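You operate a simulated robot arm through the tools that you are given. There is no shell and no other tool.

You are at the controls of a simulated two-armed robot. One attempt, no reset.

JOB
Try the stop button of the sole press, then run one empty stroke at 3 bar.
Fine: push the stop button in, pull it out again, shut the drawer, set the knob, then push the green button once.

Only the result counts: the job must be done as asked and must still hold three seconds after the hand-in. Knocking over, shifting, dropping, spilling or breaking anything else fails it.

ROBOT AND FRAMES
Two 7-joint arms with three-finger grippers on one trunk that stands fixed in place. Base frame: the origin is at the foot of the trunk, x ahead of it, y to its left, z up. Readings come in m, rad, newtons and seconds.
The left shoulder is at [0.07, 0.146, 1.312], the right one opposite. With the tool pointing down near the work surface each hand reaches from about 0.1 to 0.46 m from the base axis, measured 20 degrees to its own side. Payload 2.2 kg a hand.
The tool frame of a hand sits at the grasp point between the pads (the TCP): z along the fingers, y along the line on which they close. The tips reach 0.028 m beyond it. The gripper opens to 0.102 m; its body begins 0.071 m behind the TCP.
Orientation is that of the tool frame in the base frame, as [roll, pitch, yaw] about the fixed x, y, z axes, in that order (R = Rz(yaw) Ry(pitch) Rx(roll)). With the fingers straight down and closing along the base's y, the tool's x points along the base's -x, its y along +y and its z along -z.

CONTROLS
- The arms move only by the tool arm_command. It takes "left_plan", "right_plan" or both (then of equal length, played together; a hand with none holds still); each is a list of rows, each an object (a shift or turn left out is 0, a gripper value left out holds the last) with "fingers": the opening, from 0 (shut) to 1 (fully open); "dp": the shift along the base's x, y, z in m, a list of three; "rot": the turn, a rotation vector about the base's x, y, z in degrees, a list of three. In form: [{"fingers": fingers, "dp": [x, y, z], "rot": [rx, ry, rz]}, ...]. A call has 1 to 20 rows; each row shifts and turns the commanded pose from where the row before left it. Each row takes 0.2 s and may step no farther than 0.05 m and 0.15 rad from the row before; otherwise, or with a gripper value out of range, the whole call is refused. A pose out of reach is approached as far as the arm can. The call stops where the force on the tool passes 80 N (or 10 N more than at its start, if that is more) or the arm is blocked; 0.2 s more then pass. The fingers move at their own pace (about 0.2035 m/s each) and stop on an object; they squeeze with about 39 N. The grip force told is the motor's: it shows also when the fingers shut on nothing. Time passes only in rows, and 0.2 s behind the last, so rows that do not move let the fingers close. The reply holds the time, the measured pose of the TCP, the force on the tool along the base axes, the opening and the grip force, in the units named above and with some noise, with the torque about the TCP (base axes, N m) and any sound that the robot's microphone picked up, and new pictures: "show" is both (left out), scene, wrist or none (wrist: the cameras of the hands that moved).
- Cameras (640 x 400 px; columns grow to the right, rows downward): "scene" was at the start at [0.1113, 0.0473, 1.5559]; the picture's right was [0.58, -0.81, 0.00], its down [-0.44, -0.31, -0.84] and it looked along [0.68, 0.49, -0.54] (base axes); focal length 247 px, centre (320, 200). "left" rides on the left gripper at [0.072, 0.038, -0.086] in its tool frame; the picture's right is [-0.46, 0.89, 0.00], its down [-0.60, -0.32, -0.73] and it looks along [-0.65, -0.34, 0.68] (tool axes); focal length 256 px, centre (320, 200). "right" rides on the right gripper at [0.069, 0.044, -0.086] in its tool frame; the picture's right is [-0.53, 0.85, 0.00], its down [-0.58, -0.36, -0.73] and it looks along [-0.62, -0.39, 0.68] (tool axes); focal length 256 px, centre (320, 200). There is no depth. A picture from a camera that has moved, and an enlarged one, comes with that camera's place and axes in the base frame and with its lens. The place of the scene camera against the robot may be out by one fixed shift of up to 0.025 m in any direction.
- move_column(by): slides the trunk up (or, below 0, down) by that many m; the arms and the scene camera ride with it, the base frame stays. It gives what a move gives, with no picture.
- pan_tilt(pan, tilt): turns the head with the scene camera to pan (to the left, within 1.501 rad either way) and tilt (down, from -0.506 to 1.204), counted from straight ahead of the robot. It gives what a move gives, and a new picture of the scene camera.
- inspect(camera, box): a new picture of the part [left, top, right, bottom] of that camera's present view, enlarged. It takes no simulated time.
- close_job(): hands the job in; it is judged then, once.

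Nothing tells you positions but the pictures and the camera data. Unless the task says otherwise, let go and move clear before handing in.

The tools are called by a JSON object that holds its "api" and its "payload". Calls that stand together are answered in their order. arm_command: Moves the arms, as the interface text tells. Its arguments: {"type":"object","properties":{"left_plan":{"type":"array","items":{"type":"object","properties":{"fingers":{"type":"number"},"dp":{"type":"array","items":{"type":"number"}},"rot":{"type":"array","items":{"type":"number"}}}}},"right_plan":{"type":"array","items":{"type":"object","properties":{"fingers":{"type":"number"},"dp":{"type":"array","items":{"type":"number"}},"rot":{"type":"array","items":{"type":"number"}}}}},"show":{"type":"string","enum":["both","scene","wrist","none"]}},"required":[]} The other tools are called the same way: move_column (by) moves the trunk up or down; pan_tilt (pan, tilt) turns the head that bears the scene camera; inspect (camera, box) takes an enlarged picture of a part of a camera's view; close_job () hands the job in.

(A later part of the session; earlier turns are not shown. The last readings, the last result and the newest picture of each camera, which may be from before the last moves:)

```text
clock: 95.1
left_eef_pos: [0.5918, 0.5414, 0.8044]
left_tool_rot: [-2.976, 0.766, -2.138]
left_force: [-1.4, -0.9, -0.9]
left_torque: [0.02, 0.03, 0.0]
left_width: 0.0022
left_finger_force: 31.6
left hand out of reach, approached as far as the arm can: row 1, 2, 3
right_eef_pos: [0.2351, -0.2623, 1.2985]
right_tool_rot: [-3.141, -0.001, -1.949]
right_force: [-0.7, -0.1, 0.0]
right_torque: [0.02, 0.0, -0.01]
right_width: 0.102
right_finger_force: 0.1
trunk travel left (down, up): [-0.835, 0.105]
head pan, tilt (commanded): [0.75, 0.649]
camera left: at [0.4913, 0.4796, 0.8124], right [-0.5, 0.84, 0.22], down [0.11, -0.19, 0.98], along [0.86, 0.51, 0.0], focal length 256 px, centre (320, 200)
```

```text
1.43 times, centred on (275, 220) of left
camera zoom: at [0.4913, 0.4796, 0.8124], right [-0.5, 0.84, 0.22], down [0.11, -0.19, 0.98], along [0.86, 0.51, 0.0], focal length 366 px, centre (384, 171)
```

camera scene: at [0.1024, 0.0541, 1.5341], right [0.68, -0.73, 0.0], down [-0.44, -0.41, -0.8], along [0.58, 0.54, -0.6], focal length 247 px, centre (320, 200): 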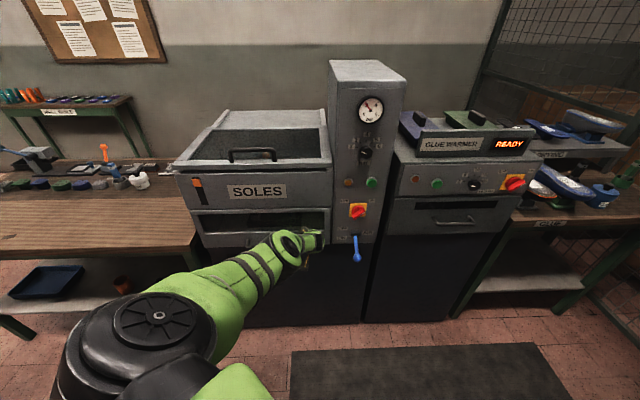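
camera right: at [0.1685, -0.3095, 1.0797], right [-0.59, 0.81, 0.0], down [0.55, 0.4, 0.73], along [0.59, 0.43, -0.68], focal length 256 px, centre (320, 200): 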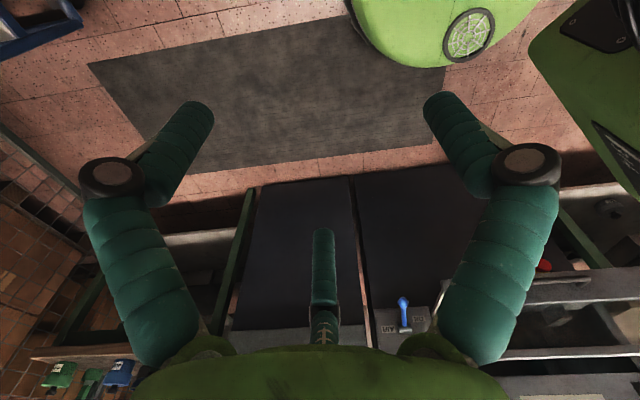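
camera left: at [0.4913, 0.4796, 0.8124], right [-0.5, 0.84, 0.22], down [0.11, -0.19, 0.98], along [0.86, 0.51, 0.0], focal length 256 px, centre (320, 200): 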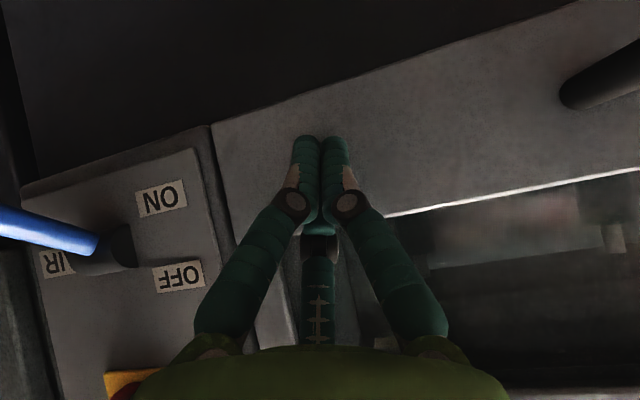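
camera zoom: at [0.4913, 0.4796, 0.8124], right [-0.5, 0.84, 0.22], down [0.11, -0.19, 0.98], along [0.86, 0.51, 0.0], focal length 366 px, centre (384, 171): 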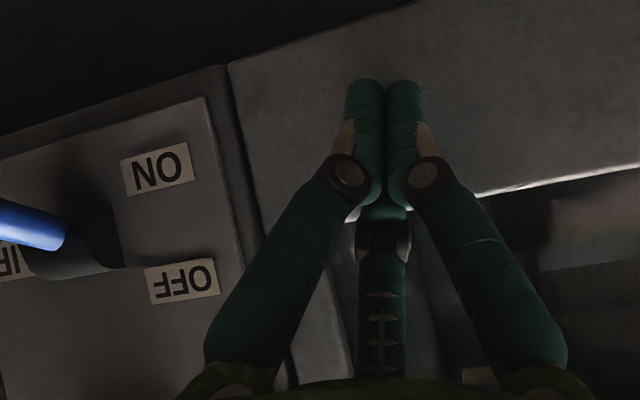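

{"api": "arm_command", "payload": {"left_plan": [{"dp": [-0.02, -0.02, 0]}, {"dp": [-0.005, -0.005, 0.04]}, {"dp": [-0.005, -0.005, 0.045]}, {"dp": [0, 0, 0.045]}, {"dp": [0, 0, 0.03]}], "show": "none"}}

{"api": "move_column", "payload": {"by": -0.16}}

{"api": "inspect", "payload": {"camera": "left", "box": [0, 0, 640, 400]}}

```text
clock: 96.3
left_eef_pos: [0.5605, 0.5121, 0.9639]
left_tool_rot: [-2.98, 0.764, -2.139]
left_force: [-0.5, -0.9, -0.6]
left_torque: [-0.02, -0.02, -0.04]
left_width: 0.0024
left_finger_force: 31.1
right_eef_pos: [0.2331, -0.2628, 1.2995]
right_tool_rot: [-3.14, -0.001, -1.951]
right_force: [-0.3, -0.7, -0.4]
right_torque: [0.01, -0.01, 0.01]
right_width: 0.1022
right_finger_force: 0.1
trunk travel left (down, up): [-0.835, 0.105]
head pan, tilt (commanded): [0.75, 0.649]
```

```text
clock: 98.2
left_eef_pos: [0.5602, 0.5136, 0.8021]
left_tool_rot: [-2.979, 0.765, -2.14]
left_force: [0.6, -0.5, 0.0]
left_torque: [-0.03, 0.01, -0.02]
left_width: 0.0022
left_finger_force: 31.3
right_eef_pos: [0.2348, -0.2615, 1.1379]
right_tool_rot: [3.141, -0.001, -1.949]
right_force: [0.5, -0.9, -0.2]
right_torque: [0.01, 0.04, 0.0]
right_width: 0.1018
right_finger_force: 0.2
trunk travel left (down, up): [-0.675, 0.265]
head pan, tilt (commanded): [0.75, 0.649]
```

```text
1.00 times, centred on (320, 200) of left (not enlarged: the box is as wide or as high as the picture)
camera zoom: at [0.4596, 0.4502, 0.8113], right [-0.5, 0.84, 0.22], down [0.11, -0.19, 0.98], along [0.86, 0.51, 0.0], focal length 256 px, centre (320, 200)
```

zoom: 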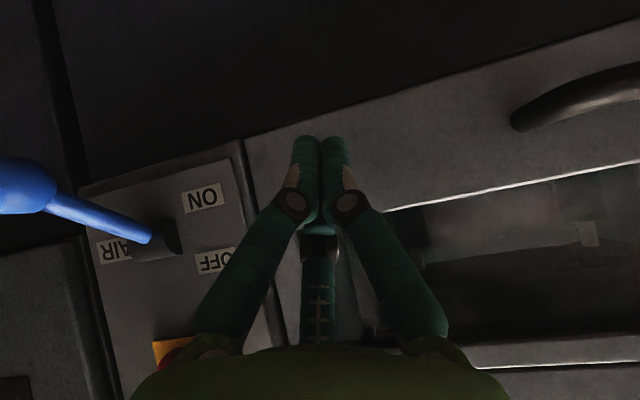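

{"api": "arm_command", "payload": {"left_plan": [{"dp": [0.012, 0.012, 0]}, {"dp": [0.012, 0.012, 0]}, {"dp": [0.008, 0.008, 0]}, {"dp": [0.006, 0.006, 0]}, {"dp": [0.005, 0.005, 0]}], "show": "wrist"}}

```text
clock: 99.4
left_eef_pos: [0.5919, 0.5421, 0.8029]
left_tool_rot: [-2.987, 0.751, -2.149]
left_force: [-63.3, -45.7, -2.8]
left_torque: [-0.55, 0.44, 0.09]
left_width: 0.0019
left_finger_force: 31.3
right_eef_pos: [0.2255, -0.2695, 1.1384]
right_tool_rot: [-3.135, 0.011, -1.949]
right_force: [-0.1, 0.2, -0.2]
right_torque: [-0.04, -0.05, -0.02]
right_width: 0.1019
right_finger_force: 0.0
trunk travel left (down, up): [-0.675, 0.265]
head pan, tilt (commanded): [0.75, 0.649]
camera left: at [0.4909, 0.4815, 0.8121], right [-0.5, 0.84, 0.22], down [0.12, -0.18, 0.98], along [0.86, 0.51, -0.01], focal length 256 px, centre (320, 200)
```

left: 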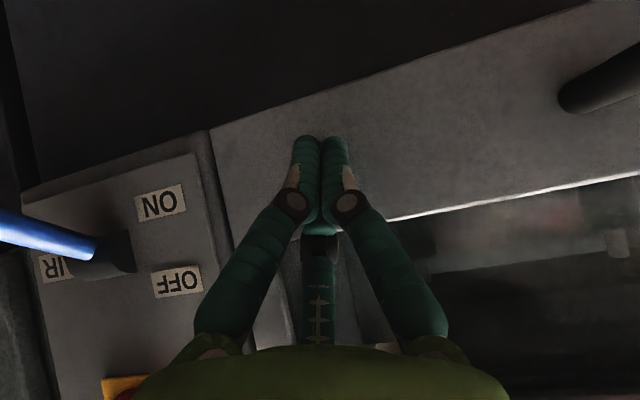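

The drawer now resists with 78 N at the same position, so it's hard against its stop and fully shut. I'll back off and confirm it stays.

{"api": "arm_command", "payload": {"left_plan": [{"dp": [-0.012, -0.012, 0]}, {"dp": [-0.03, -0.03, 0]}, {"dp": [-0.03, -0.03, 0]}], "show": "both"}}

{"api": "inspect", "payload": {"camera": "scene", "box": [170, 140, 390, 300]}}

```text
clock: 100.2
left_eef_pos: [0.5337, 0.4834, 0.8052]
left_tool_rot: [-2.975, 0.768, -2.133]
left_force: [0.0, -0.2, 0.2]
left_torque: [0.0, -0.02, 0.0]
left_width: 0.0019
left_finger_force: 31.6
right_eef_pos: [0.2347, -0.2626, 1.1384]
right_tool_rot: [-3.141, 0.0, -1.951]
right_force: [0.9, -0.2, 0.1]
right_torque: [-0.01, -0.03, -0.02]
right_width: 0.1021
right_finger_force: 0.1
trunk travel left (down, up): [-0.675, 0.265]
head pan, tilt (commanded): [0.75, 0.649]
camera scene: at [0.1021, 0.0541, 1.3742], right [0.68, -0.73, 0.0], down [-0.44, -0.41, -0.8], along [0.58, 0.54, -0.6], focal length 247 px, centre (320, 200)
camera left: at [0.432, 0.422, 0.8125], right [-0.51, 0.84, 0.22], down [0.11, -0.19, 0.98], along [0.86, 0.52, 0.01], focal length 256 px, centre (320, 200)
```

scene: 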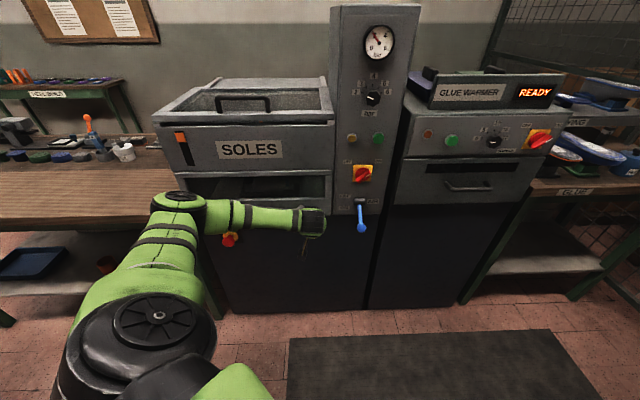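
left: 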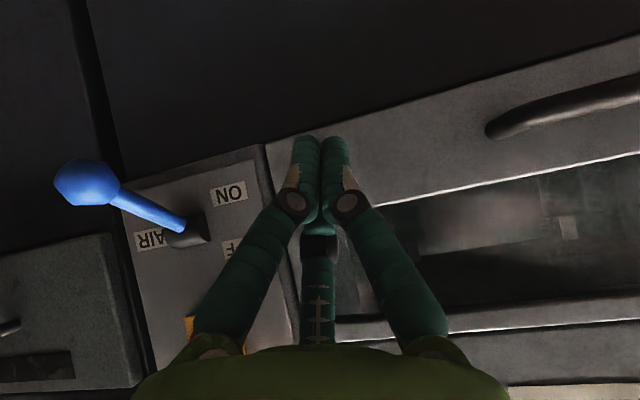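

```text
2.50 times, centred on (280, 220) of scene
camera zoom: at [0.1021, 0.0541, 1.3742], right [0.68, -0.73, 0.0], down [-0.44, -0.41, -0.8], along [0.58, 0.54, -0.6], focal length 617 px, centre (420, 150)
```

zoom: 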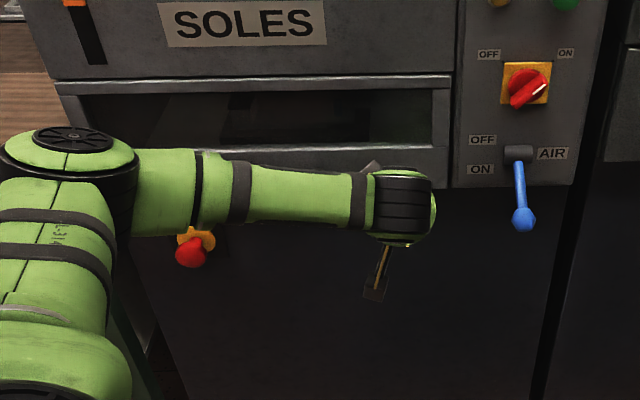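

The drawer is shut and stays shut. Next is the knob: I have it at about (0.711, 0.425, 1.182). I'll look closely at the knob and gauge.

{"api": "inspect", "payload": {"camera": "scene", "box": [330, 10, 420, 130]}}

{"api": "inspect", "payload": {"camera": "scene", "box": [345, 65, 405, 125]}}

```text
3.33 times, centred on (375, 70) of scene
camera zoom: at [0.1021, 0.0541, 1.3742], right [0.68, -0.73, 0.0], down [-0.44, -0.41, -0.8], along [0.58, 0.54, -0.6], focal length 822 px, centre (137, 633)
```

zoom: 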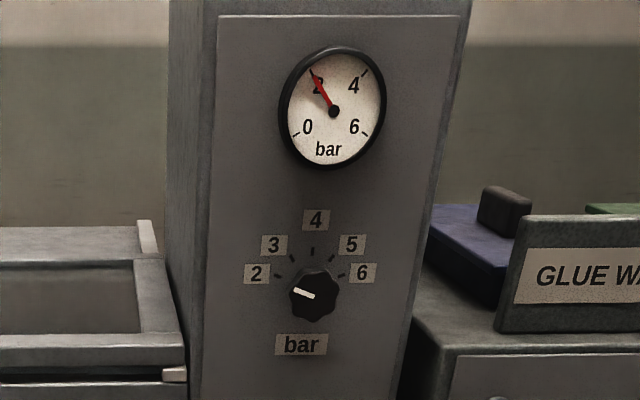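

```text
6.67 times, centred on (375, 95) of scene
camera zoom: at [0.1021, 0.0541, 1.3742], right [0.68, -0.73, 0.0], down [-0.44, -0.41, -0.8], along [0.58, 0.54, -0.6], focal length 1644 px, centre (-47, 900)
```

zoom: 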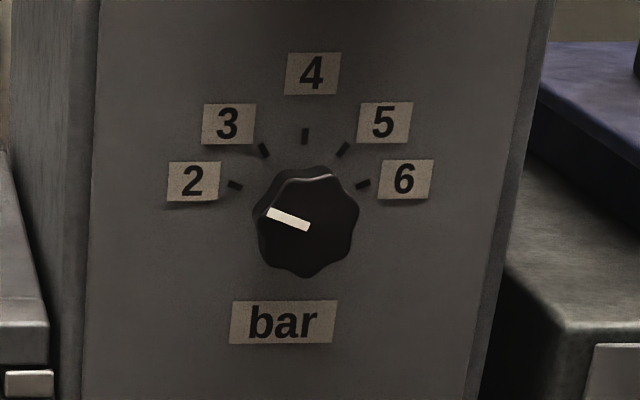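

The pointer sits on 2 and the marks are about 36° apart, so 3 bar needs roughly 36° clockwise. I'll raise the trunk, bring the hand back and up in front of the knob, and level it.

{"api": "move_column", "payload": {"by": 0.1}}

{"api": "arm_command", "payload": {"left_plan": [{"dp": [-0.028, -0.028, 0.02]}, {"dp": [-0.028, -0.028, 0.02]}, {"dp": [-0.025, -0.025, 0.02]}, {"dp": [0.0193, -0.0195, 0.036], "rot": [5.37, -5.37, 0]}, {"dp": [0.0193, -0.0195, 0.036], "rot": [5.37, -5.37, 0]}, {"dp": [0.0193, -0.0195, 0.036], "rot": [5.37, -5.37, 0]}, {"dp": [0.0193, -0.0195, 0.036], "rot": [5.37, -5.37, 0]}, {"dp": [0.0193, -0.0195, 0.036], "rot": [5.37, -5.37, 0]}, {"dp": [0.0193, -0.0195, 0.036], "rot": [5.37, -5.37, 0]}], "show": "both"}}

```text
clock: 101.5
left_eef_pos: [0.5332, 0.4842, 0.9035]
left_tool_rot: [-2.979, 0.765, -2.139]
left_force: [-0.7, 0.1, 0.0]
left_torque: [-0.02, 0.01, 0.0]
left_width: 0.0021
left_finger_force: 31.4
right_eef_pos: [0.2347, -0.2625, 1.2388]
right_tool_rot: [3.14, 0.0, -1.949]
right_force: [0.1, -1.1, 0.7]
right_torque: [-0.01, -0.01, -0.05]
right_width: 0.102
right_finger_force: 0.0
trunk travel left (down, up): [-0.775, 0.165]
head pan, tilt (commanded): [0.75, 0.649]
```

```text
clock: 103.5
left_eef_pos: [0.5668, 0.2825, 1.1804]
left_tool_rot: [-1.53, 1.417, -0.755]
left_force: [0.0, -0.2, 0.5]
left_torque: [0.01, 0.01, 0.04]
left_width: 0.0023
left_finger_force: 31.6
right_eef_pos: [0.2353, -0.2642, 1.2373]
right_tool_rot: [3.14, 0.001, -1.949]
right_force: [-0.5, -0.3, -0.4]
right_torque: [0.06, 0.0, -0.01]
right_width: 0.1021
right_finger_force: 0.0
trunk travel left (down, up): [-0.775, 0.165]
head pan, tilt (commanded): [0.75, 0.649]
camera scene: at [0.1023, 0.0517, 1.4742], right [0.68, -0.73, 0.0], down [-0.44, -0.41, -0.8], along [0.58, 0.54, -0.6], focal length 247 px, centre (320, 200)
camera left: at [0.4862, 0.2416, 1.104], right [-0.66, 0.67, 0.32], down [-0.37, -0.67, 0.64], along [0.65, 0.31, 0.7], focal length 256 px, centre (320, 200)
```

scene: 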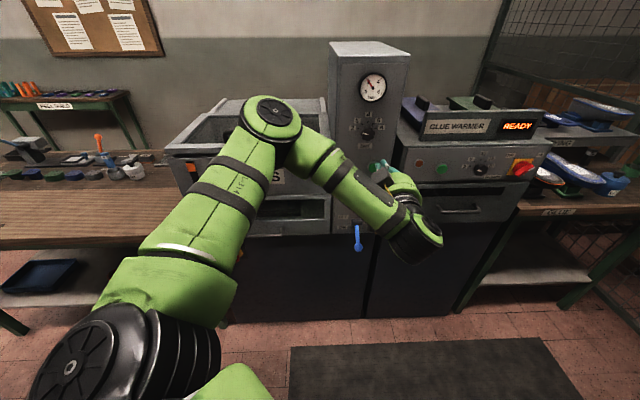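
left: 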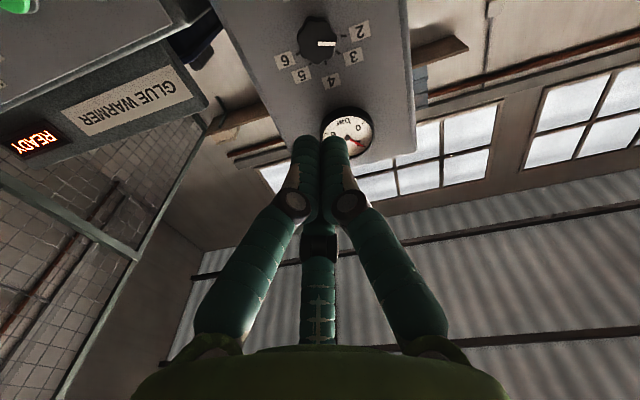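

{"api": "inspect", "payload": {"camera": "left", "box": [220, 0, 420, 170]}}

```text
2.35 times, centred on (320, 85) of left
camera zoom: at [0.4862, 0.2416, 1.104], right [-0.66, 0.67, 0.32], down [-0.37, -0.67, 0.64], along [0.65, 0.31, 0.7], focal length 602 px, centre (320, 471)
```

zoom: 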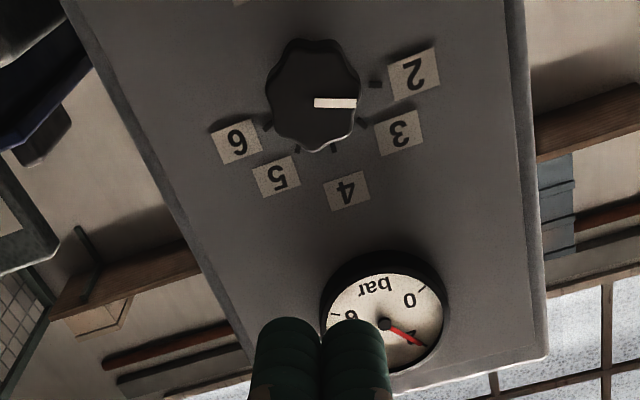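

The hand is on the knob's axis already (within 2 mm). I'll open the fingers and pre-roll the hand 18° counter-clockwise so there's room to turn clockwise.

{"api": "arm_command", "payload": {"left_plan": [{"fingers": 0.75, "rot": [-4.24, -4.24, 0]}, {"rot": [-4.24, -4.24, 0]}, {"rot": [-4.24, -4.24, 0]}, {"dp": [0.028, 0.028, 0]}, {"dp": [0.028, 0.028, 0]}, {"dp": [0.028, 0.028, 0]}], "show": "wrist"}}

{"api": "inspect", "payload": {"camera": "left", "box": [160, 0, 480, 220]}}

```text
clock: 104.9
left_eef_pos: [0.6524, 0.371, 1.1805]
left_tool_rot: [-1.561, 1.101, -0.786]
left_force: [0.7, 0.0, 0.2]
left_torque: [-0.01, 0.01, -0.03]
left_width: 0.0765
left_finger_force: 0.1
right_eef_pos: [0.2347, -0.2624, 1.2389]
right_tool_rot: [3.139, -0.001, -1.95]
right_force: [-0.4, -0.1, -0.4]
right_torque: [-0.02, 0.03, 0.02]
right_width: 0.1022
right_finger_force: 0.0
trunk travel left (down, up): [-0.775, 0.165]
head pan, tilt (commanded): [0.75, 0.649]
camera left: at [0.5906, 0.3124, 1.0981], right [-0.7, 0.71, 0.01], down [-0.52, -0.52, 0.68], along [0.49, 0.47, 0.73], focal length 256 px, centre (320, 200)
```

left: 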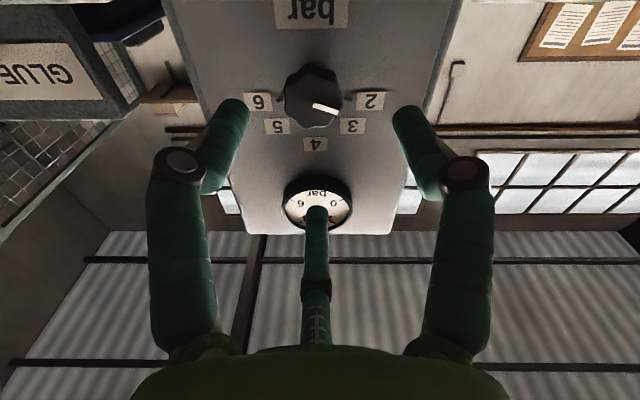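

```text
1.82 times, centred on (320, 110) of left
camera zoom: at [0.5906, 0.3124, 1.0981], right [-0.7, 0.71, 0.01], down [-0.52, -0.52, 0.68], along [0.49, 0.47, 0.73], focal length 465 px, centre (320, 364)
```

zoom: 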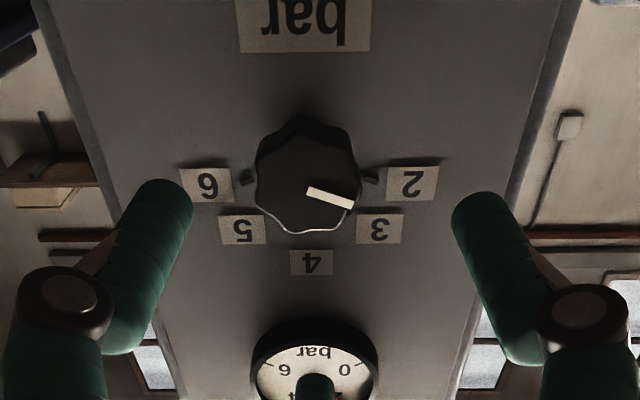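

{"api": "arm_command", "payload": {"left_plan": [{"dp": [0.0225, 0.0155, -0.001]}, {"dp": [0.015, 0.015, 0]}], "show": "wrist"}}

{"api": "inspect", "payload": {"camera": "left", "box": [160, 0, 480, 220]}}

```text
clock: 105.5
left_eef_pos: [0.6895, 0.4005, 1.1778]
left_tool_rot: [-1.561, 1.103, -0.784]
left_force: [-0.1, 0.8, 0.1]
left_torque: [-0.01, 0.0, 0.01]
left_width: 0.0763
left_finger_force: 0.1
right_eef_pos: [0.2354, -0.2612, 1.2382]
right_tool_rot: [-3.141, 0.0, -1.95]
right_force: [1.0, 0.9, 0.1]
right_torque: [-0.04, 0.02, 0.0]
right_width: 0.102
right_finger_force: 0.0
trunk travel left (down, up): [-0.775, 0.165]
head pan, tilt (commanded): [0.75, 0.649]
camera left: at [0.6274, 0.3427, 1.0962], right [-0.7, 0.71, 0.01], down [-0.52, -0.52, 0.68], along [0.49, 0.47, 0.73], focal length 256 px, centre (320, 200)
```

left: 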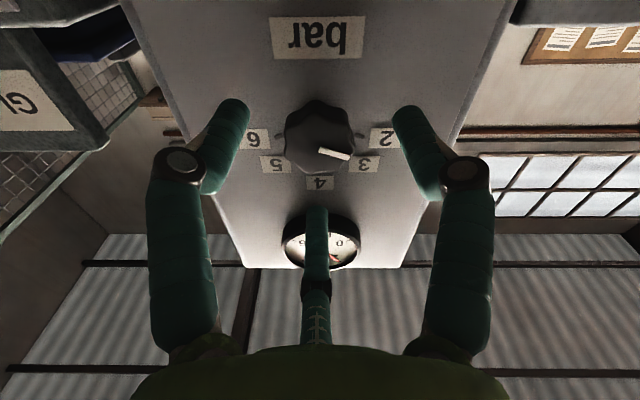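

```text
1.82 times, centred on (320, 110) of left
camera zoom: at [0.6274, 0.3427, 1.0962], right [-0.7, 0.71, 0.01], down [-0.52, -0.52, 0.68], along [0.49, 0.47, 0.73], focal length 465 px, centre (320, 364)
```

zoom: 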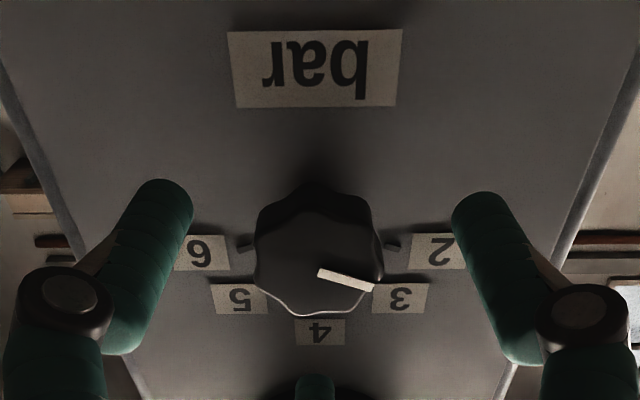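

Aligned to within a couple of millimetres. I'll move forward around the knob and close on it.

{"api": "arm_command", "payload": {"left_plan": [{"dp": [0.009, 0.009, 0]}, {"dp": [0.009, 0.009, 0]}, {"fingers": 0}, {}, {}], "show": "wrist"}}

{"api": "inspect", "payload": {"camera": "left", "box": [160, 50, 480, 270]}}

{"api": "inspect", "payload": {"camera": "scene", "box": [330, 40, 430, 180]}}

```text
clock: 106.7
left_eef_pos: [0.7076, 0.4176, 1.1781]
left_tool_rot: [-1.55, 1.1, -0.778]
left_force: [6.3, 3.8, 10.5]
left_torque: [-0.15, 0.18, -0.71]
left_width: 0.0383
left_finger_force: 45.0
right_eef_pos: [0.2349, -0.2631, 1.2382]
right_tool_rot: [3.139, 0.0, -1.949]
right_force: [0.6, -0.2, 0.7]
right_torque: [0.02, -0.01, 0.04]
right_width: 0.1018
right_finger_force: 0.1
trunk travel left (down, up): [-0.775, 0.165]
head pan, tilt (commanded): [0.75, 0.649]
camera left: at [0.6458, 0.3593, 1.0979], right [-0.7, 0.71, 0.01], down [-0.52, -0.52, 0.68], along [0.49, 0.47, 0.74], focal length 256 px, centre (320, 200)
```

left: 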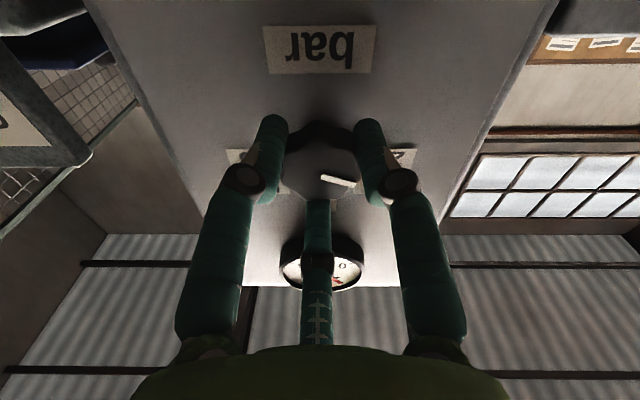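

```text
1.82 times, centred on (320, 160) of left
camera zoom: at [0.6458, 0.3593, 1.0979], right [-0.7, 0.71, 0.01], down [-0.52, -0.52, 0.68], along [0.49, 0.47, 0.74], focal length 465 px, centre (320, 273)
```

zoom: 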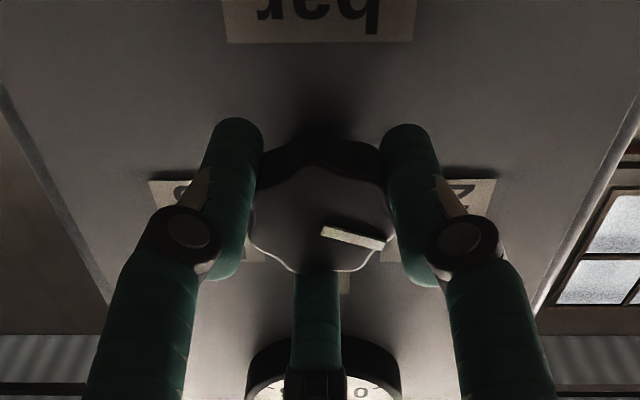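

```text
2.86 times, centred on (380, 110) of scene
camera zoom: at [0.1024, 0.0546, 1.4742], right [0.68, -0.73, 0.0], down [-0.44, -0.41, -0.8], along [0.58, 0.54, -0.6], focal length 705 px, centre (149, 457)
```

zoom: 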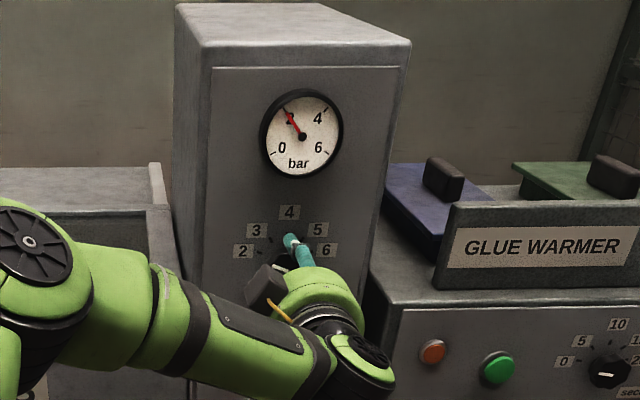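

The knob is gripped, and the gauge is in view of the scene camera. I'll turn clockwise in steps and watch the gauge.

{"api": "arm_command", "payload": {"left_plan": [{"rot": [5.7, 5.6, 0.07]}, {"rot": [5.7, 5.6, 0.07]}, {}], "show": "wrist"}}

{"api": "inspect", "payload": {"camera": "scene", "box": [340, 60, 410, 140]}}

{"api": "inspect", "payload": {"camera": "left", "box": [160, 50, 480, 270]}}

```text
clock: 107.5
left_eef_pos: [0.7079, 0.4176, 1.1791]
left_tool_rot: [-1.523, 1.381, -0.751]
left_force: [11.2, 4.7, 15.0]
left_torque: [-0.1, 0.14, -0.64]
left_width: 0.0384
left_finger_force: 45.3
right_eef_pos: [0.235, -0.263, 1.2383]
right_tool_rot: [3.139, -0.001, -1.95]
right_force: [0.3, -0.4, 0.1]
right_torque: [-0.07, 0.01, -0.02]
right_width: 0.1023
right_finger_force: 0.1
trunk travel left (down, up): [-0.775, 0.165]
head pan, tilt (commanded): [0.75, 0.649]
camera left: at [0.6299, 0.3753, 1.1013], right [-0.67, 0.68, 0.29], down [-0.39, -0.66, 0.65], along [0.63, 0.32, 0.71], focal length 256 px, centre (320, 200)
```

left: 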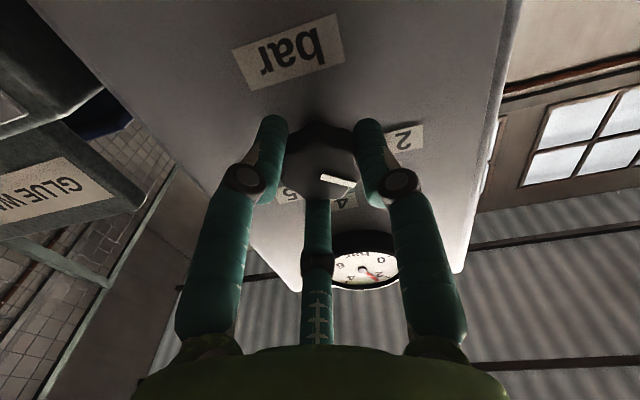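

```text
5.00 times, centred on (375, 100) of scene
camera zoom: at [0.103, 0.0543, 1.4741], right [0.68, -0.73, 0.0], down [-0.44, -0.41, -0.8], along [0.58, 0.54, -0.6], focal length 1233 px, centre (45, 700)
```

zoom: 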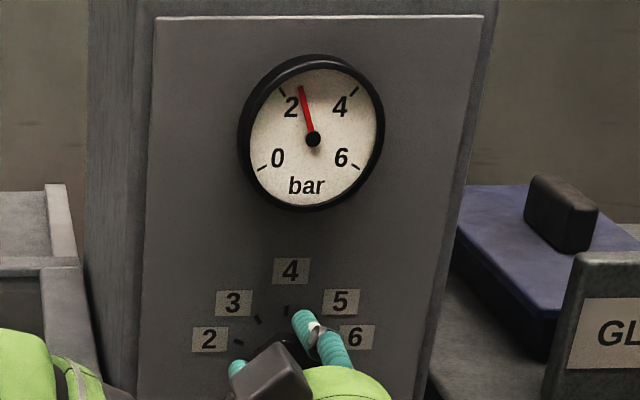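

```text
1.82 times, centred on (320, 160) of left
camera zoom: at [0.6299, 0.3753, 1.1013], right [-0.67, 0.68, 0.29], down [-0.39, -0.66, 0.65], along [0.63, 0.32, 0.71], focal length 465 px, centre (320, 273)
```

zoom: 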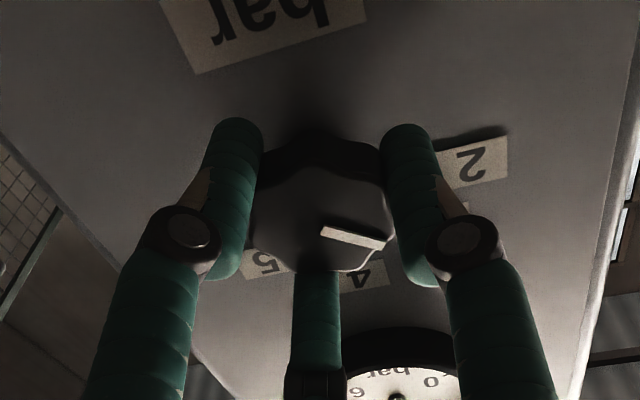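

The gauge rose to about 2.5 with no slip. I'll continue the turn.

{"api": "arm_command", "payload": {"left_plan": [{"rot": [5.7, 5.6, 0.07]}, {"rot": [5.7, 5.6, 0.07]}, {}, {}], "show": "wrist"}}

{"api": "inspect", "payload": {"camera": "scene", "box": [355, 65, 395, 105]}}

{"api": "inspect", "payload": {"camera": "left", "box": [240, 50, 480, 300]}}

```text
clock: 108.5
left_eef_pos: [0.7081, 0.4181, 1.1795]
left_tool_rot: [1.461, 1.482, 2.238]
left_force: [12.5, 5.8, 15.6]
left_torque: [0.02, -0.01, -0.12]
left_width: 0.0383
left_finger_force: 44.5
right_eef_pos: [0.2355, -0.2622, 1.2381]
right_tool_rot: [3.139, 0.0, -1.949]
right_force: [-0.3, 0.3, -0.9]
right_torque: [-0.03, 0.01, 0.0]
right_width: 0.1022
right_finger_force: 0.0
trunk travel left (down, up): [-0.775, 0.165]
head pan, tilt (commanded): [0.75, 0.649]
camera left: at [0.6154, 0.3899, 1.1107], right [-0.59, 0.6, 0.54], down [-0.27, -0.78, 0.57], along [0.76, 0.19, 0.62], focal length 256 px, centre (320, 200)
```

left: 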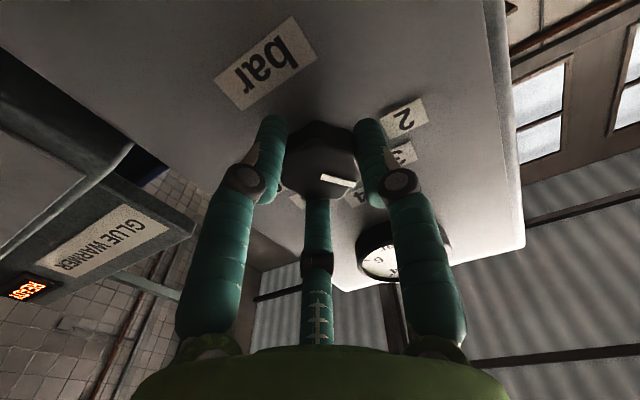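

```text
10.00 times, centred on (375, 85) of scene
camera zoom: at [0.103, 0.0544, 1.4741], right [0.68, -0.73, 0.0], down [-0.44, -0.41, -0.8], along [0.58, 0.54, -0.6], focal length 2466 px, centre (-230, 1350)
```

zoom: 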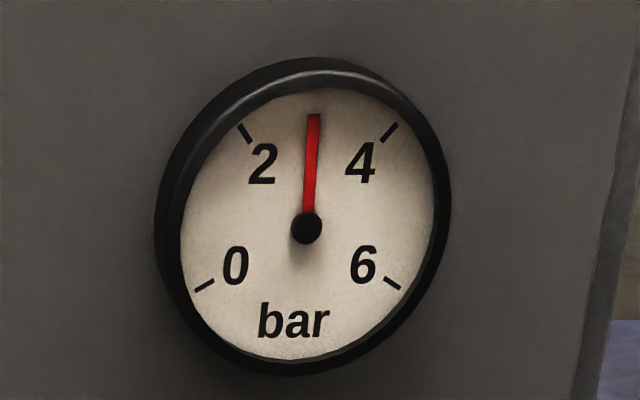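

```text
1.60 times, centred on (360, 175) of left
camera zoom: at [0.6154, 0.3899, 1.1107], right [-0.59, 0.6, 0.54], down [-0.27, -0.78, 0.57], along [0.76, 0.19, 0.62], focal length 410 px, centre (256, 240)
```

zoom: 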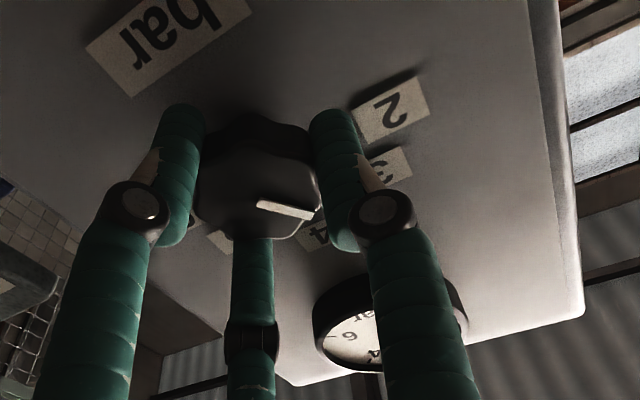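

The gauge reads about 2.95. I'll turn about 2.5° more and check again.

{"api": "arm_command", "payload": {"left_plan": [{"rot": [1.8, 1.75, 0.02]}, {}, {}, {}, {}], "show": "none"}}

{"api": "inspect", "payload": {"camera": "scene", "box": [355, 65, 395, 105]}}

{"api": "inspect", "payload": {"camera": "left", "box": [300, 110, 460, 300]}}

```text
clock: 109.7
left_eef_pos: [0.708, 0.4191, 1.1789]
left_tool_rot: [1.493, 1.438, 2.274]
left_force: [13.4, 6.5, 14.8]
left_torque: [0.18, -0.14, 0.03]
left_width: 0.0382
left_finger_force: 45.1
right_eef_pos: [0.2359, -0.262, 1.2389]
right_tool_rot: [3.139, 0.0, -1.948]
right_force: [0.1, -0.9, 0.1]
right_torque: [0.0, 0.01, 0.01]
right_width: 0.1019
right_finger_force: 0.0
trunk travel left (down, up): [-0.775, 0.165]
head pan, tilt (commanded): [0.75, 0.649]
```

```text
10.00 times, centred on (375, 85) of scene
camera zoom: at [0.1032, 0.0548, 1.474], right [0.68, -0.73, 0.0], down [-0.44, -0.41, -0.8], along [0.58, 0.54, -0.61], focal length 2466 px, centre (-230, 1350)
```

zoom: 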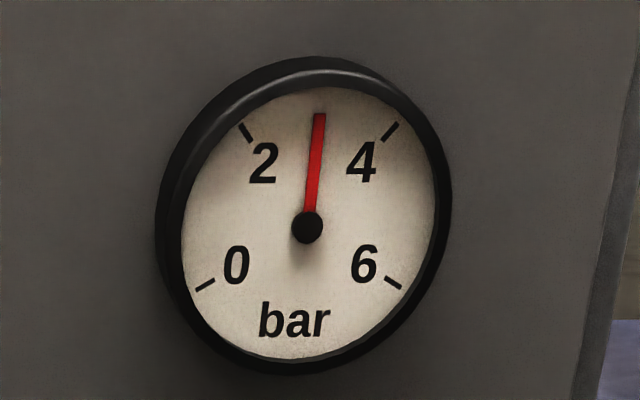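

```text
2.11 times, centred on (380, 205) of left
camera zoom: at [0.6134, 0.392, 1.1126], right [-0.58, 0.58, 0.58], down [-0.25, -0.8, 0.55], along [0.78, 0.17, 0.6], focal length 539 px, centre (194, 190)
```

zoom: 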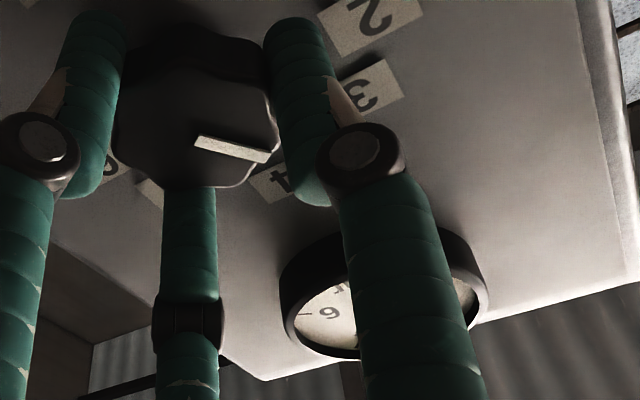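

The needle now stands at 3 bar. I'll release the knob, back away, and verify both pointer and gauge.

{"api": "arm_command", "payload": {"left_plan": [{"fingers": 0.75}, {"fingers": 0.75}, {"dp": [-0.02, -0.02, 0]}, {"dp": [-0.03, -0.03, 0]}, {"dp": [-0.03, -0.03, 0]}], "show": "wrist"}}

{"api": "inspect", "payload": {"camera": "scene", "box": [355, 65, 395, 105]}}

{"api": "inspect", "payload": {"camera": "left", "box": [200, 0, 440, 200]}}

```text
clock: 110.9
left_eef_pos: [0.6267, 0.336, 1.1786]
left_tool_rot: [1.52, 1.438, 2.299]
left_force: [0.6, 0.1, 0.2]
left_torque: [0.01, 0.01, -0.03]
left_width: 0.0766
left_finger_force: 0.2
right_eef_pos: [0.2339, -0.2625, 1.2378]
right_tool_rot: [3.141, 0.0, -1.949]
right_force: [-0.4, 0.1, -0.1]
right_torque: [0.03, 0.01, -0.03]
right_width: 0.1019
right_finger_force: 0.0
trunk travel left (down, up): [-0.775, 0.165]
head pan, tilt (commanded): [0.75, 0.649]
camera left: at [0.532, 0.3093, 1.1121], right [-0.58, 0.58, 0.58], down [-0.25, -0.8, 0.55], along [0.78, 0.17, 0.6], focal length 256 px, centre (320, 200)
```

left: 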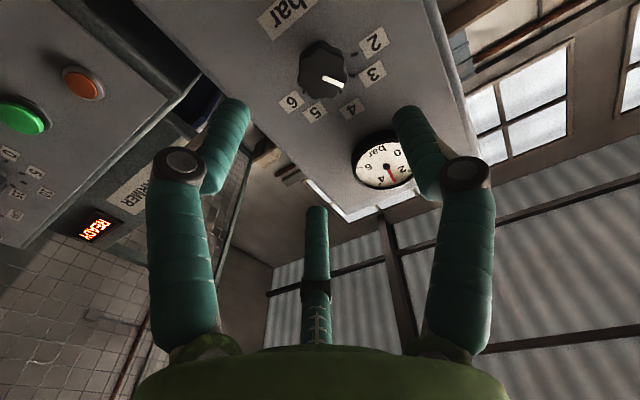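

```text
10.00 times, centred on (375, 85) of scene
camera zoom: at [0.1016, 0.0536, 1.4742], right [0.68, -0.73, 0.0], down [-0.44, -0.41, -0.8], along [0.58, 0.54, -0.6], focal length 2466 px, centre (-230, 1350)
```

zoom: 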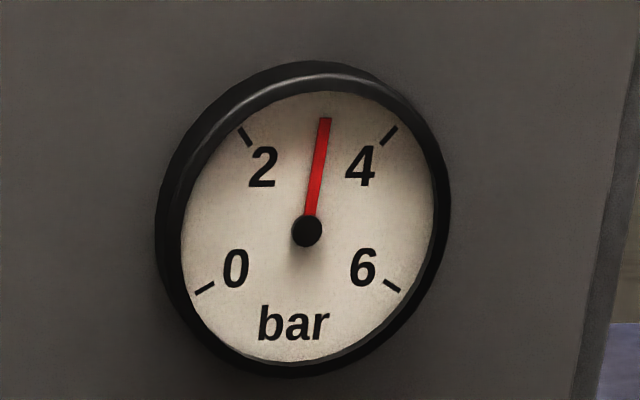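

```text
2.00 times, centred on (320, 100) of left
camera zoom: at [0.532, 0.3093, 1.1121], right [-0.58, 0.58, 0.58], down [-0.25, -0.8, 0.55], along [0.78, 0.17, 0.6], focal length 512 px, centre (320, 400)
```

zoom: 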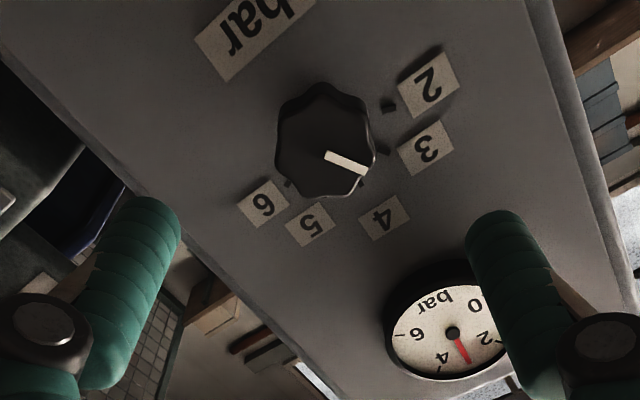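

{"api": "inspect", "payload": {"camera": "scene", "box": [340, 100, 400, 160]}}

{"api": "arm_command", "payload": {"left_plan": [{"dp": [-0.03, -0.03, 0]}, {}, {}], "show": "none"}}

{"api": "inspect", "payload": {"camera": "scene", "box": [355, 65, 395, 105]}}

```text
6.67 times, centred on (370, 130) of scene
camera zoom: at [0.1016, 0.0536, 1.4742], right [0.68, -0.73, 0.0], down [-0.44, -0.41, -0.8], along [0.58, 0.54, -0.6], focal length 1644 px, centre (-13, 667)
```

zoom: 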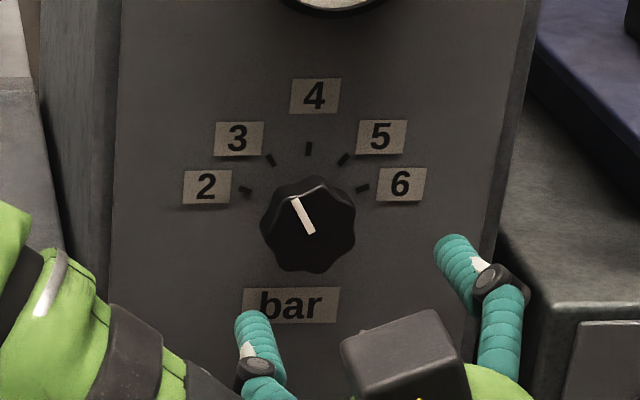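

```text
clock: 111.7
left_eef_pos: [0.5966, 0.3076, 1.1778]
left_tool_rot: [1.529, 1.438, 2.308]
left_force: [-0.4, 1.0, -0.1]
left_torque: [-0.01, 0.02, 0.02]
left_width: 0.0765
left_finger_force: 0.0
right_eef_pos: [0.2358, -0.2616, 1.2384]
right_tool_rot: [3.14, 0.0, -1.95]
right_force: [0.2, 0.5, -0.1]
right_torque: [0.01, 0.0, 0.02]
right_width: 0.102
right_finger_force: 0.2
trunk travel left (down, up): [-0.775, 0.165]
head pan, tilt (commanded): [0.75, 0.649]
```

```text
10.00 times, centred on (375, 85) of scene
camera zoom: at [0.1027, 0.0555, 1.474], right [0.68, -0.73, 0.0], down [-0.44, -0.41, -0.8], along [0.58, 0.54, -0.61], focal length 2466 px, centre (-230, 1350)
```

zoom: 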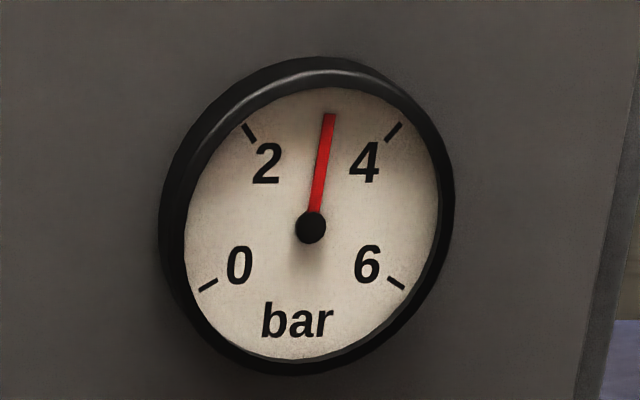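

{"api": "inspect", "payload": {"camera": "scene", "box": [352, 110, 388, 146]}}

{"api": "inspect", "payload": {"camera": "left", "box": [270, 0, 430, 150]}}

```text
11.11 times, centred on (370, 128) of scene
camera zoom: at [0.1027, 0.0555, 1.474], right [0.68, -0.73, 0.0], down [-0.44, -0.41, -0.8], along [0.58, 0.54, -0.61], focal length 2741 px, centre (-236, 1000)
```

zoom: 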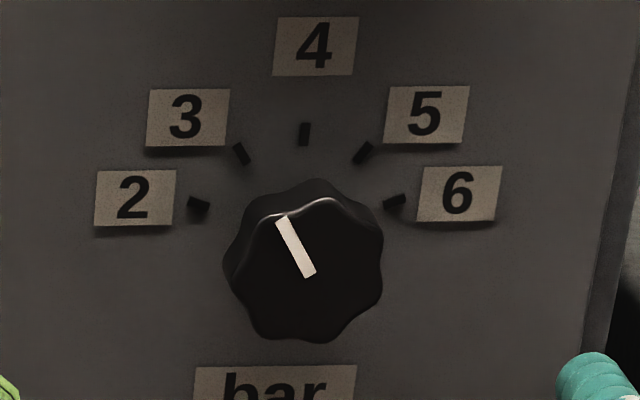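

```text
2.67 times, centred on (350, 75) of left
camera zoom: at [0.5023, 0.2815, 1.1123], right [-0.58, 0.58, 0.58], down [-0.25, -0.8, 0.55], along [0.78, 0.18, 0.6], focal length 683 px, centre (240, 533)
```

zoom: 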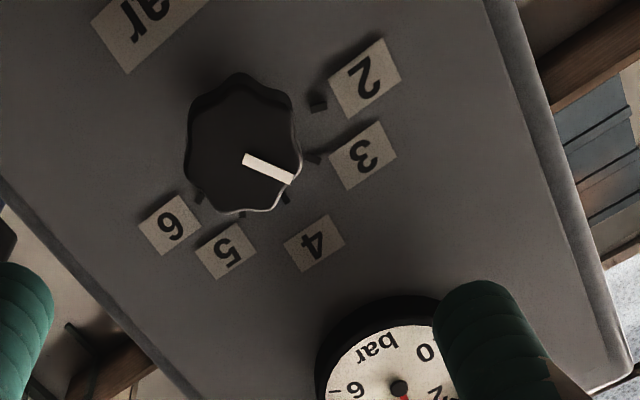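

Gauge and pointer agree at about 3.06 bar; releasing shifted the knob slightly past 3. I'll regrip it and trim back about 2°.

{"api": "arm_command", "payload": {"left_plan": [{"dp": [0.028, 0.028, 0.001]}, {"dp": [0.028, 0.028, 0.001]}, {"dp": [0.028, 0.028, 0.001]}, {"dp": [0.015, 0.015, 0.001]}, {"dp": [0.011, 0.011, 0.0]}], "show": "wrist"}}

{"api": "inspect", "payload": {"camera": "left", "box": [160, 30, 480, 250]}}

```text
clock: 112.9
left_eef_pos: [0.7059, 0.4191, 1.1831]
left_tool_rot: [1.533, 1.437, 2.306]
left_force: [0.4, -0.1, -0.8]
left_torque: [-0.01, 0.01, -0.01]
left_width: 0.0765
left_finger_force: 0.0
right_eef_pos: [0.2352, -0.262, 1.2383]
right_tool_rot: [3.14, 0.0, -1.951]
right_force: [0.2, 1.6, 0.0]
right_torque: [0.0, 0.0, -0.02]
right_width: 0.102
right_finger_force: 0.0
trunk travel left (down, up): [-0.775, 0.165]
head pan, tilt (commanded): [0.75, 0.649]
camera left: at [0.6122, 0.3925, 1.116], right [-0.57, 0.58, 0.58], down [-0.25, -0.8, 0.55], along [0.78, 0.18, 0.6], focal length 256 px, centre (320, 200)
```

left: 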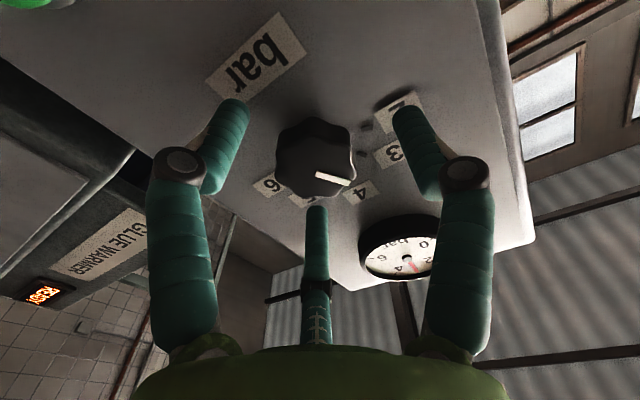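

```text
1.82 times, centred on (320, 140) of left
camera zoom: at [0.6122, 0.3925, 1.116], right [-0.57, 0.58, 0.58], down [-0.25, -0.8, 0.55], along [0.78, 0.18, 0.6], focal length 465 px, centre (320, 309)
```

zoom: 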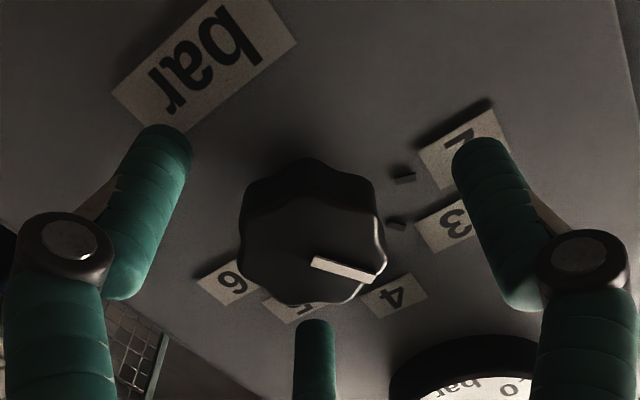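

{"api": "arm_command", "payload": {"left_plan": [{"dp": [0.0015, -0.0015, -0.0015]}, {"fingers": 0}, {}, {}, {}], "show": "none"}}

{"api": "inspect", "payload": {"camera": "scene", "box": [355, 65, 395, 105]}}

```text
clock: 114.1
left_eef_pos: [0.7076, 0.4171, 1.1794]
left_tool_rot: [1.551, 1.438, 2.33]
left_force: [-9.7, -3.3, -11.7]
left_torque: [-0.2, 0.22, 0.17]
left_width: 0.0381
left_finger_force: 45.3
right_eef_pos: [0.2345, -0.2626, 1.2375]
right_tool_rot: [-3.141, 0.001, -1.95]
right_force: [-0.5, -0.7, -0.3]
right_torque: [-0.04, -0.01, -0.05]
right_width: 0.1018
right_finger_force: 0.0
trunk travel left (down, up): [-0.775, 0.165]
head pan, tilt (commanded): [0.75, 0.649]
```

```text
10.00 times, centred on (375, 85) of scene
camera zoom: at [0.1013, 0.0551, 1.474], right [0.68, -0.73, 0.0], down [-0.44, -0.41, -0.8], along [0.58, 0.54, -0.6], focal length 2466 px, centre (-230, 1350)
```

zoom: 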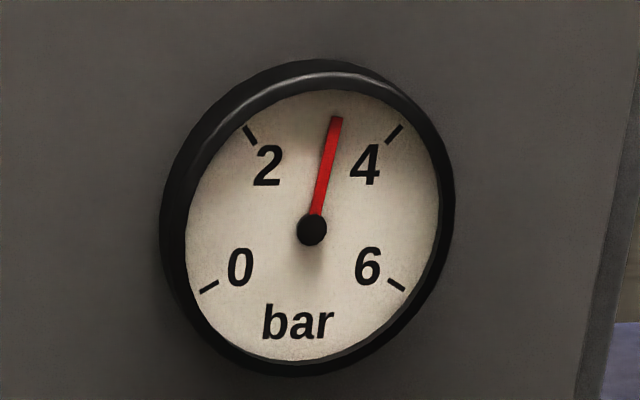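

Closing nudged it to about 3.16. I'll turn counter-clockwise about 5.5° while gripped and read the gauge.

{"api": "arm_command", "payload": {"left_plan": [{"rot": [-2.0, -1.95, 0]}, {"rot": [-2.0, -1.95, 0]}, {}, {}, {}, {}], "show": "none"}}

{"api": "inspect", "payload": {"camera": "scene", "box": [355, 65, 395, 105]}}

```text
clock: 115.5
left_eef_pos: [0.7067, 0.4174, 1.1807]
left_tool_rot: [1.496, 1.536, 2.274]
left_force: [-14.8, -4.5, -16.4]
left_torque: [-0.12, 0.1, -0.19]
left_width: 0.0388
left_finger_force: 44.8
right_eef_pos: [0.2337, -0.2628, 1.2393]
right_tool_rot: [3.14, -0.002, -1.95]
right_force: [-0.4, 0.0, -1.0]
right_torque: [0.03, 0.0, 0.0]
right_width: 0.102
right_finger_force: 0.0
trunk travel left (down, up): [-0.775, 0.165]
head pan, tilt (commanded): [0.75, 0.649]
```

```text
10.00 times, centred on (375, 85) of scene
camera zoom: at [0.1008, 0.0552, 1.4742], right [0.68, -0.73, 0.0], down [-0.44, -0.41, -0.8], along [0.58, 0.54, -0.6], focal length 2466 px, centre (-230, 1350)
```

zoom: 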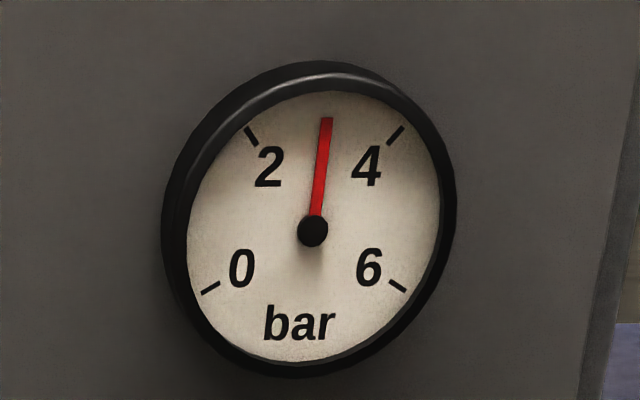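

Reading 3.0 while gripped. I'll relieve the side load slightly, then open the fingers and check again.

{"api": "arm_command", "payload": {"left_plan": [{"dp": [-0.0005, 0.0005, -0.0015]}, {}], "show": "none"}}

{"api": "arm_command", "payload": {"left_plan": [{"fingers": 0.75}, {"fingers": 0.75}, {}, {}], "show": "none"}}

{"api": "inspect", "payload": {"camera": "scene", "box": [355, 65, 395, 105]}}

```text
clock: 116.1
left_eef_pos: [0.7064, 0.4168, 1.1806]
left_tool_rot: [1.446, 1.539, 2.225]
left_force: [-9.7, -3.7, -9.4]
left_torque: [-0.93, 0.88, 0.25]
left_width: 0.0387
left_finger_force: 45.2
right_eef_pos: [0.2343, -0.2621, 1.2388]
right_tool_rot: [3.141, 0.001, -1.949]
right_force: [-0.2, 0.7, 0.2]
right_torque: [-0.01, 0.03, -0.01]
right_width: 0.1021
right_finger_force: 0.0
trunk travel left (down, up): [-0.775, 0.165]
head pan, tilt (commanded): [0.75, 0.649]
```

```text
clock: 117.1
left_eef_pos: [0.7083, 0.4174, 1.1787]
left_tool_rot: [1.401, 1.538, 2.18]
left_force: [-0.3, -0.7, 0.5]
left_torque: [0.01, -0.01, 0.01]
left_width: 0.0764
left_finger_force: 0.0
right_eef_pos: [0.2352, -0.2618, 1.2387]
right_tool_rot: [3.141, -0.001, -1.95]
right_force: [1.0, -0.6, -0.4]
right_torque: [0.02, -0.02, 0.0]
right_width: 0.102
right_finger_force: 0.1
trunk travel left (down, up): [-0.775, 0.165]
head pan, tilt (commanded): [0.75, 0.649]
```

```text
10.00 times, centred on (375, 85) of scene
camera zoom: at [0.1021, 0.0547, 1.4741], right [0.68, -0.73, 0.0], down [-0.44, -0.41, -0.8], along [0.58, 0.54, -0.6], focal length 2466 px, centre (-230, 1350)
```

zoom: 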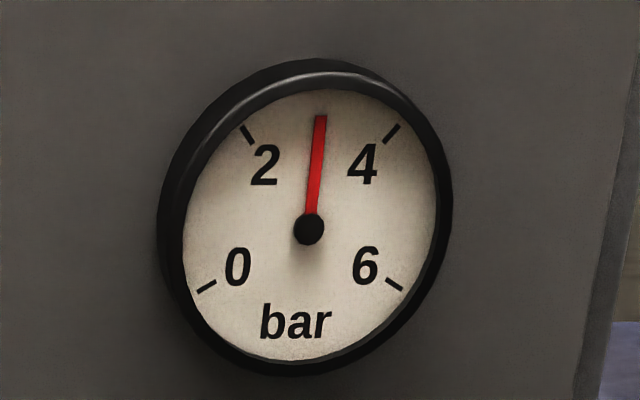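

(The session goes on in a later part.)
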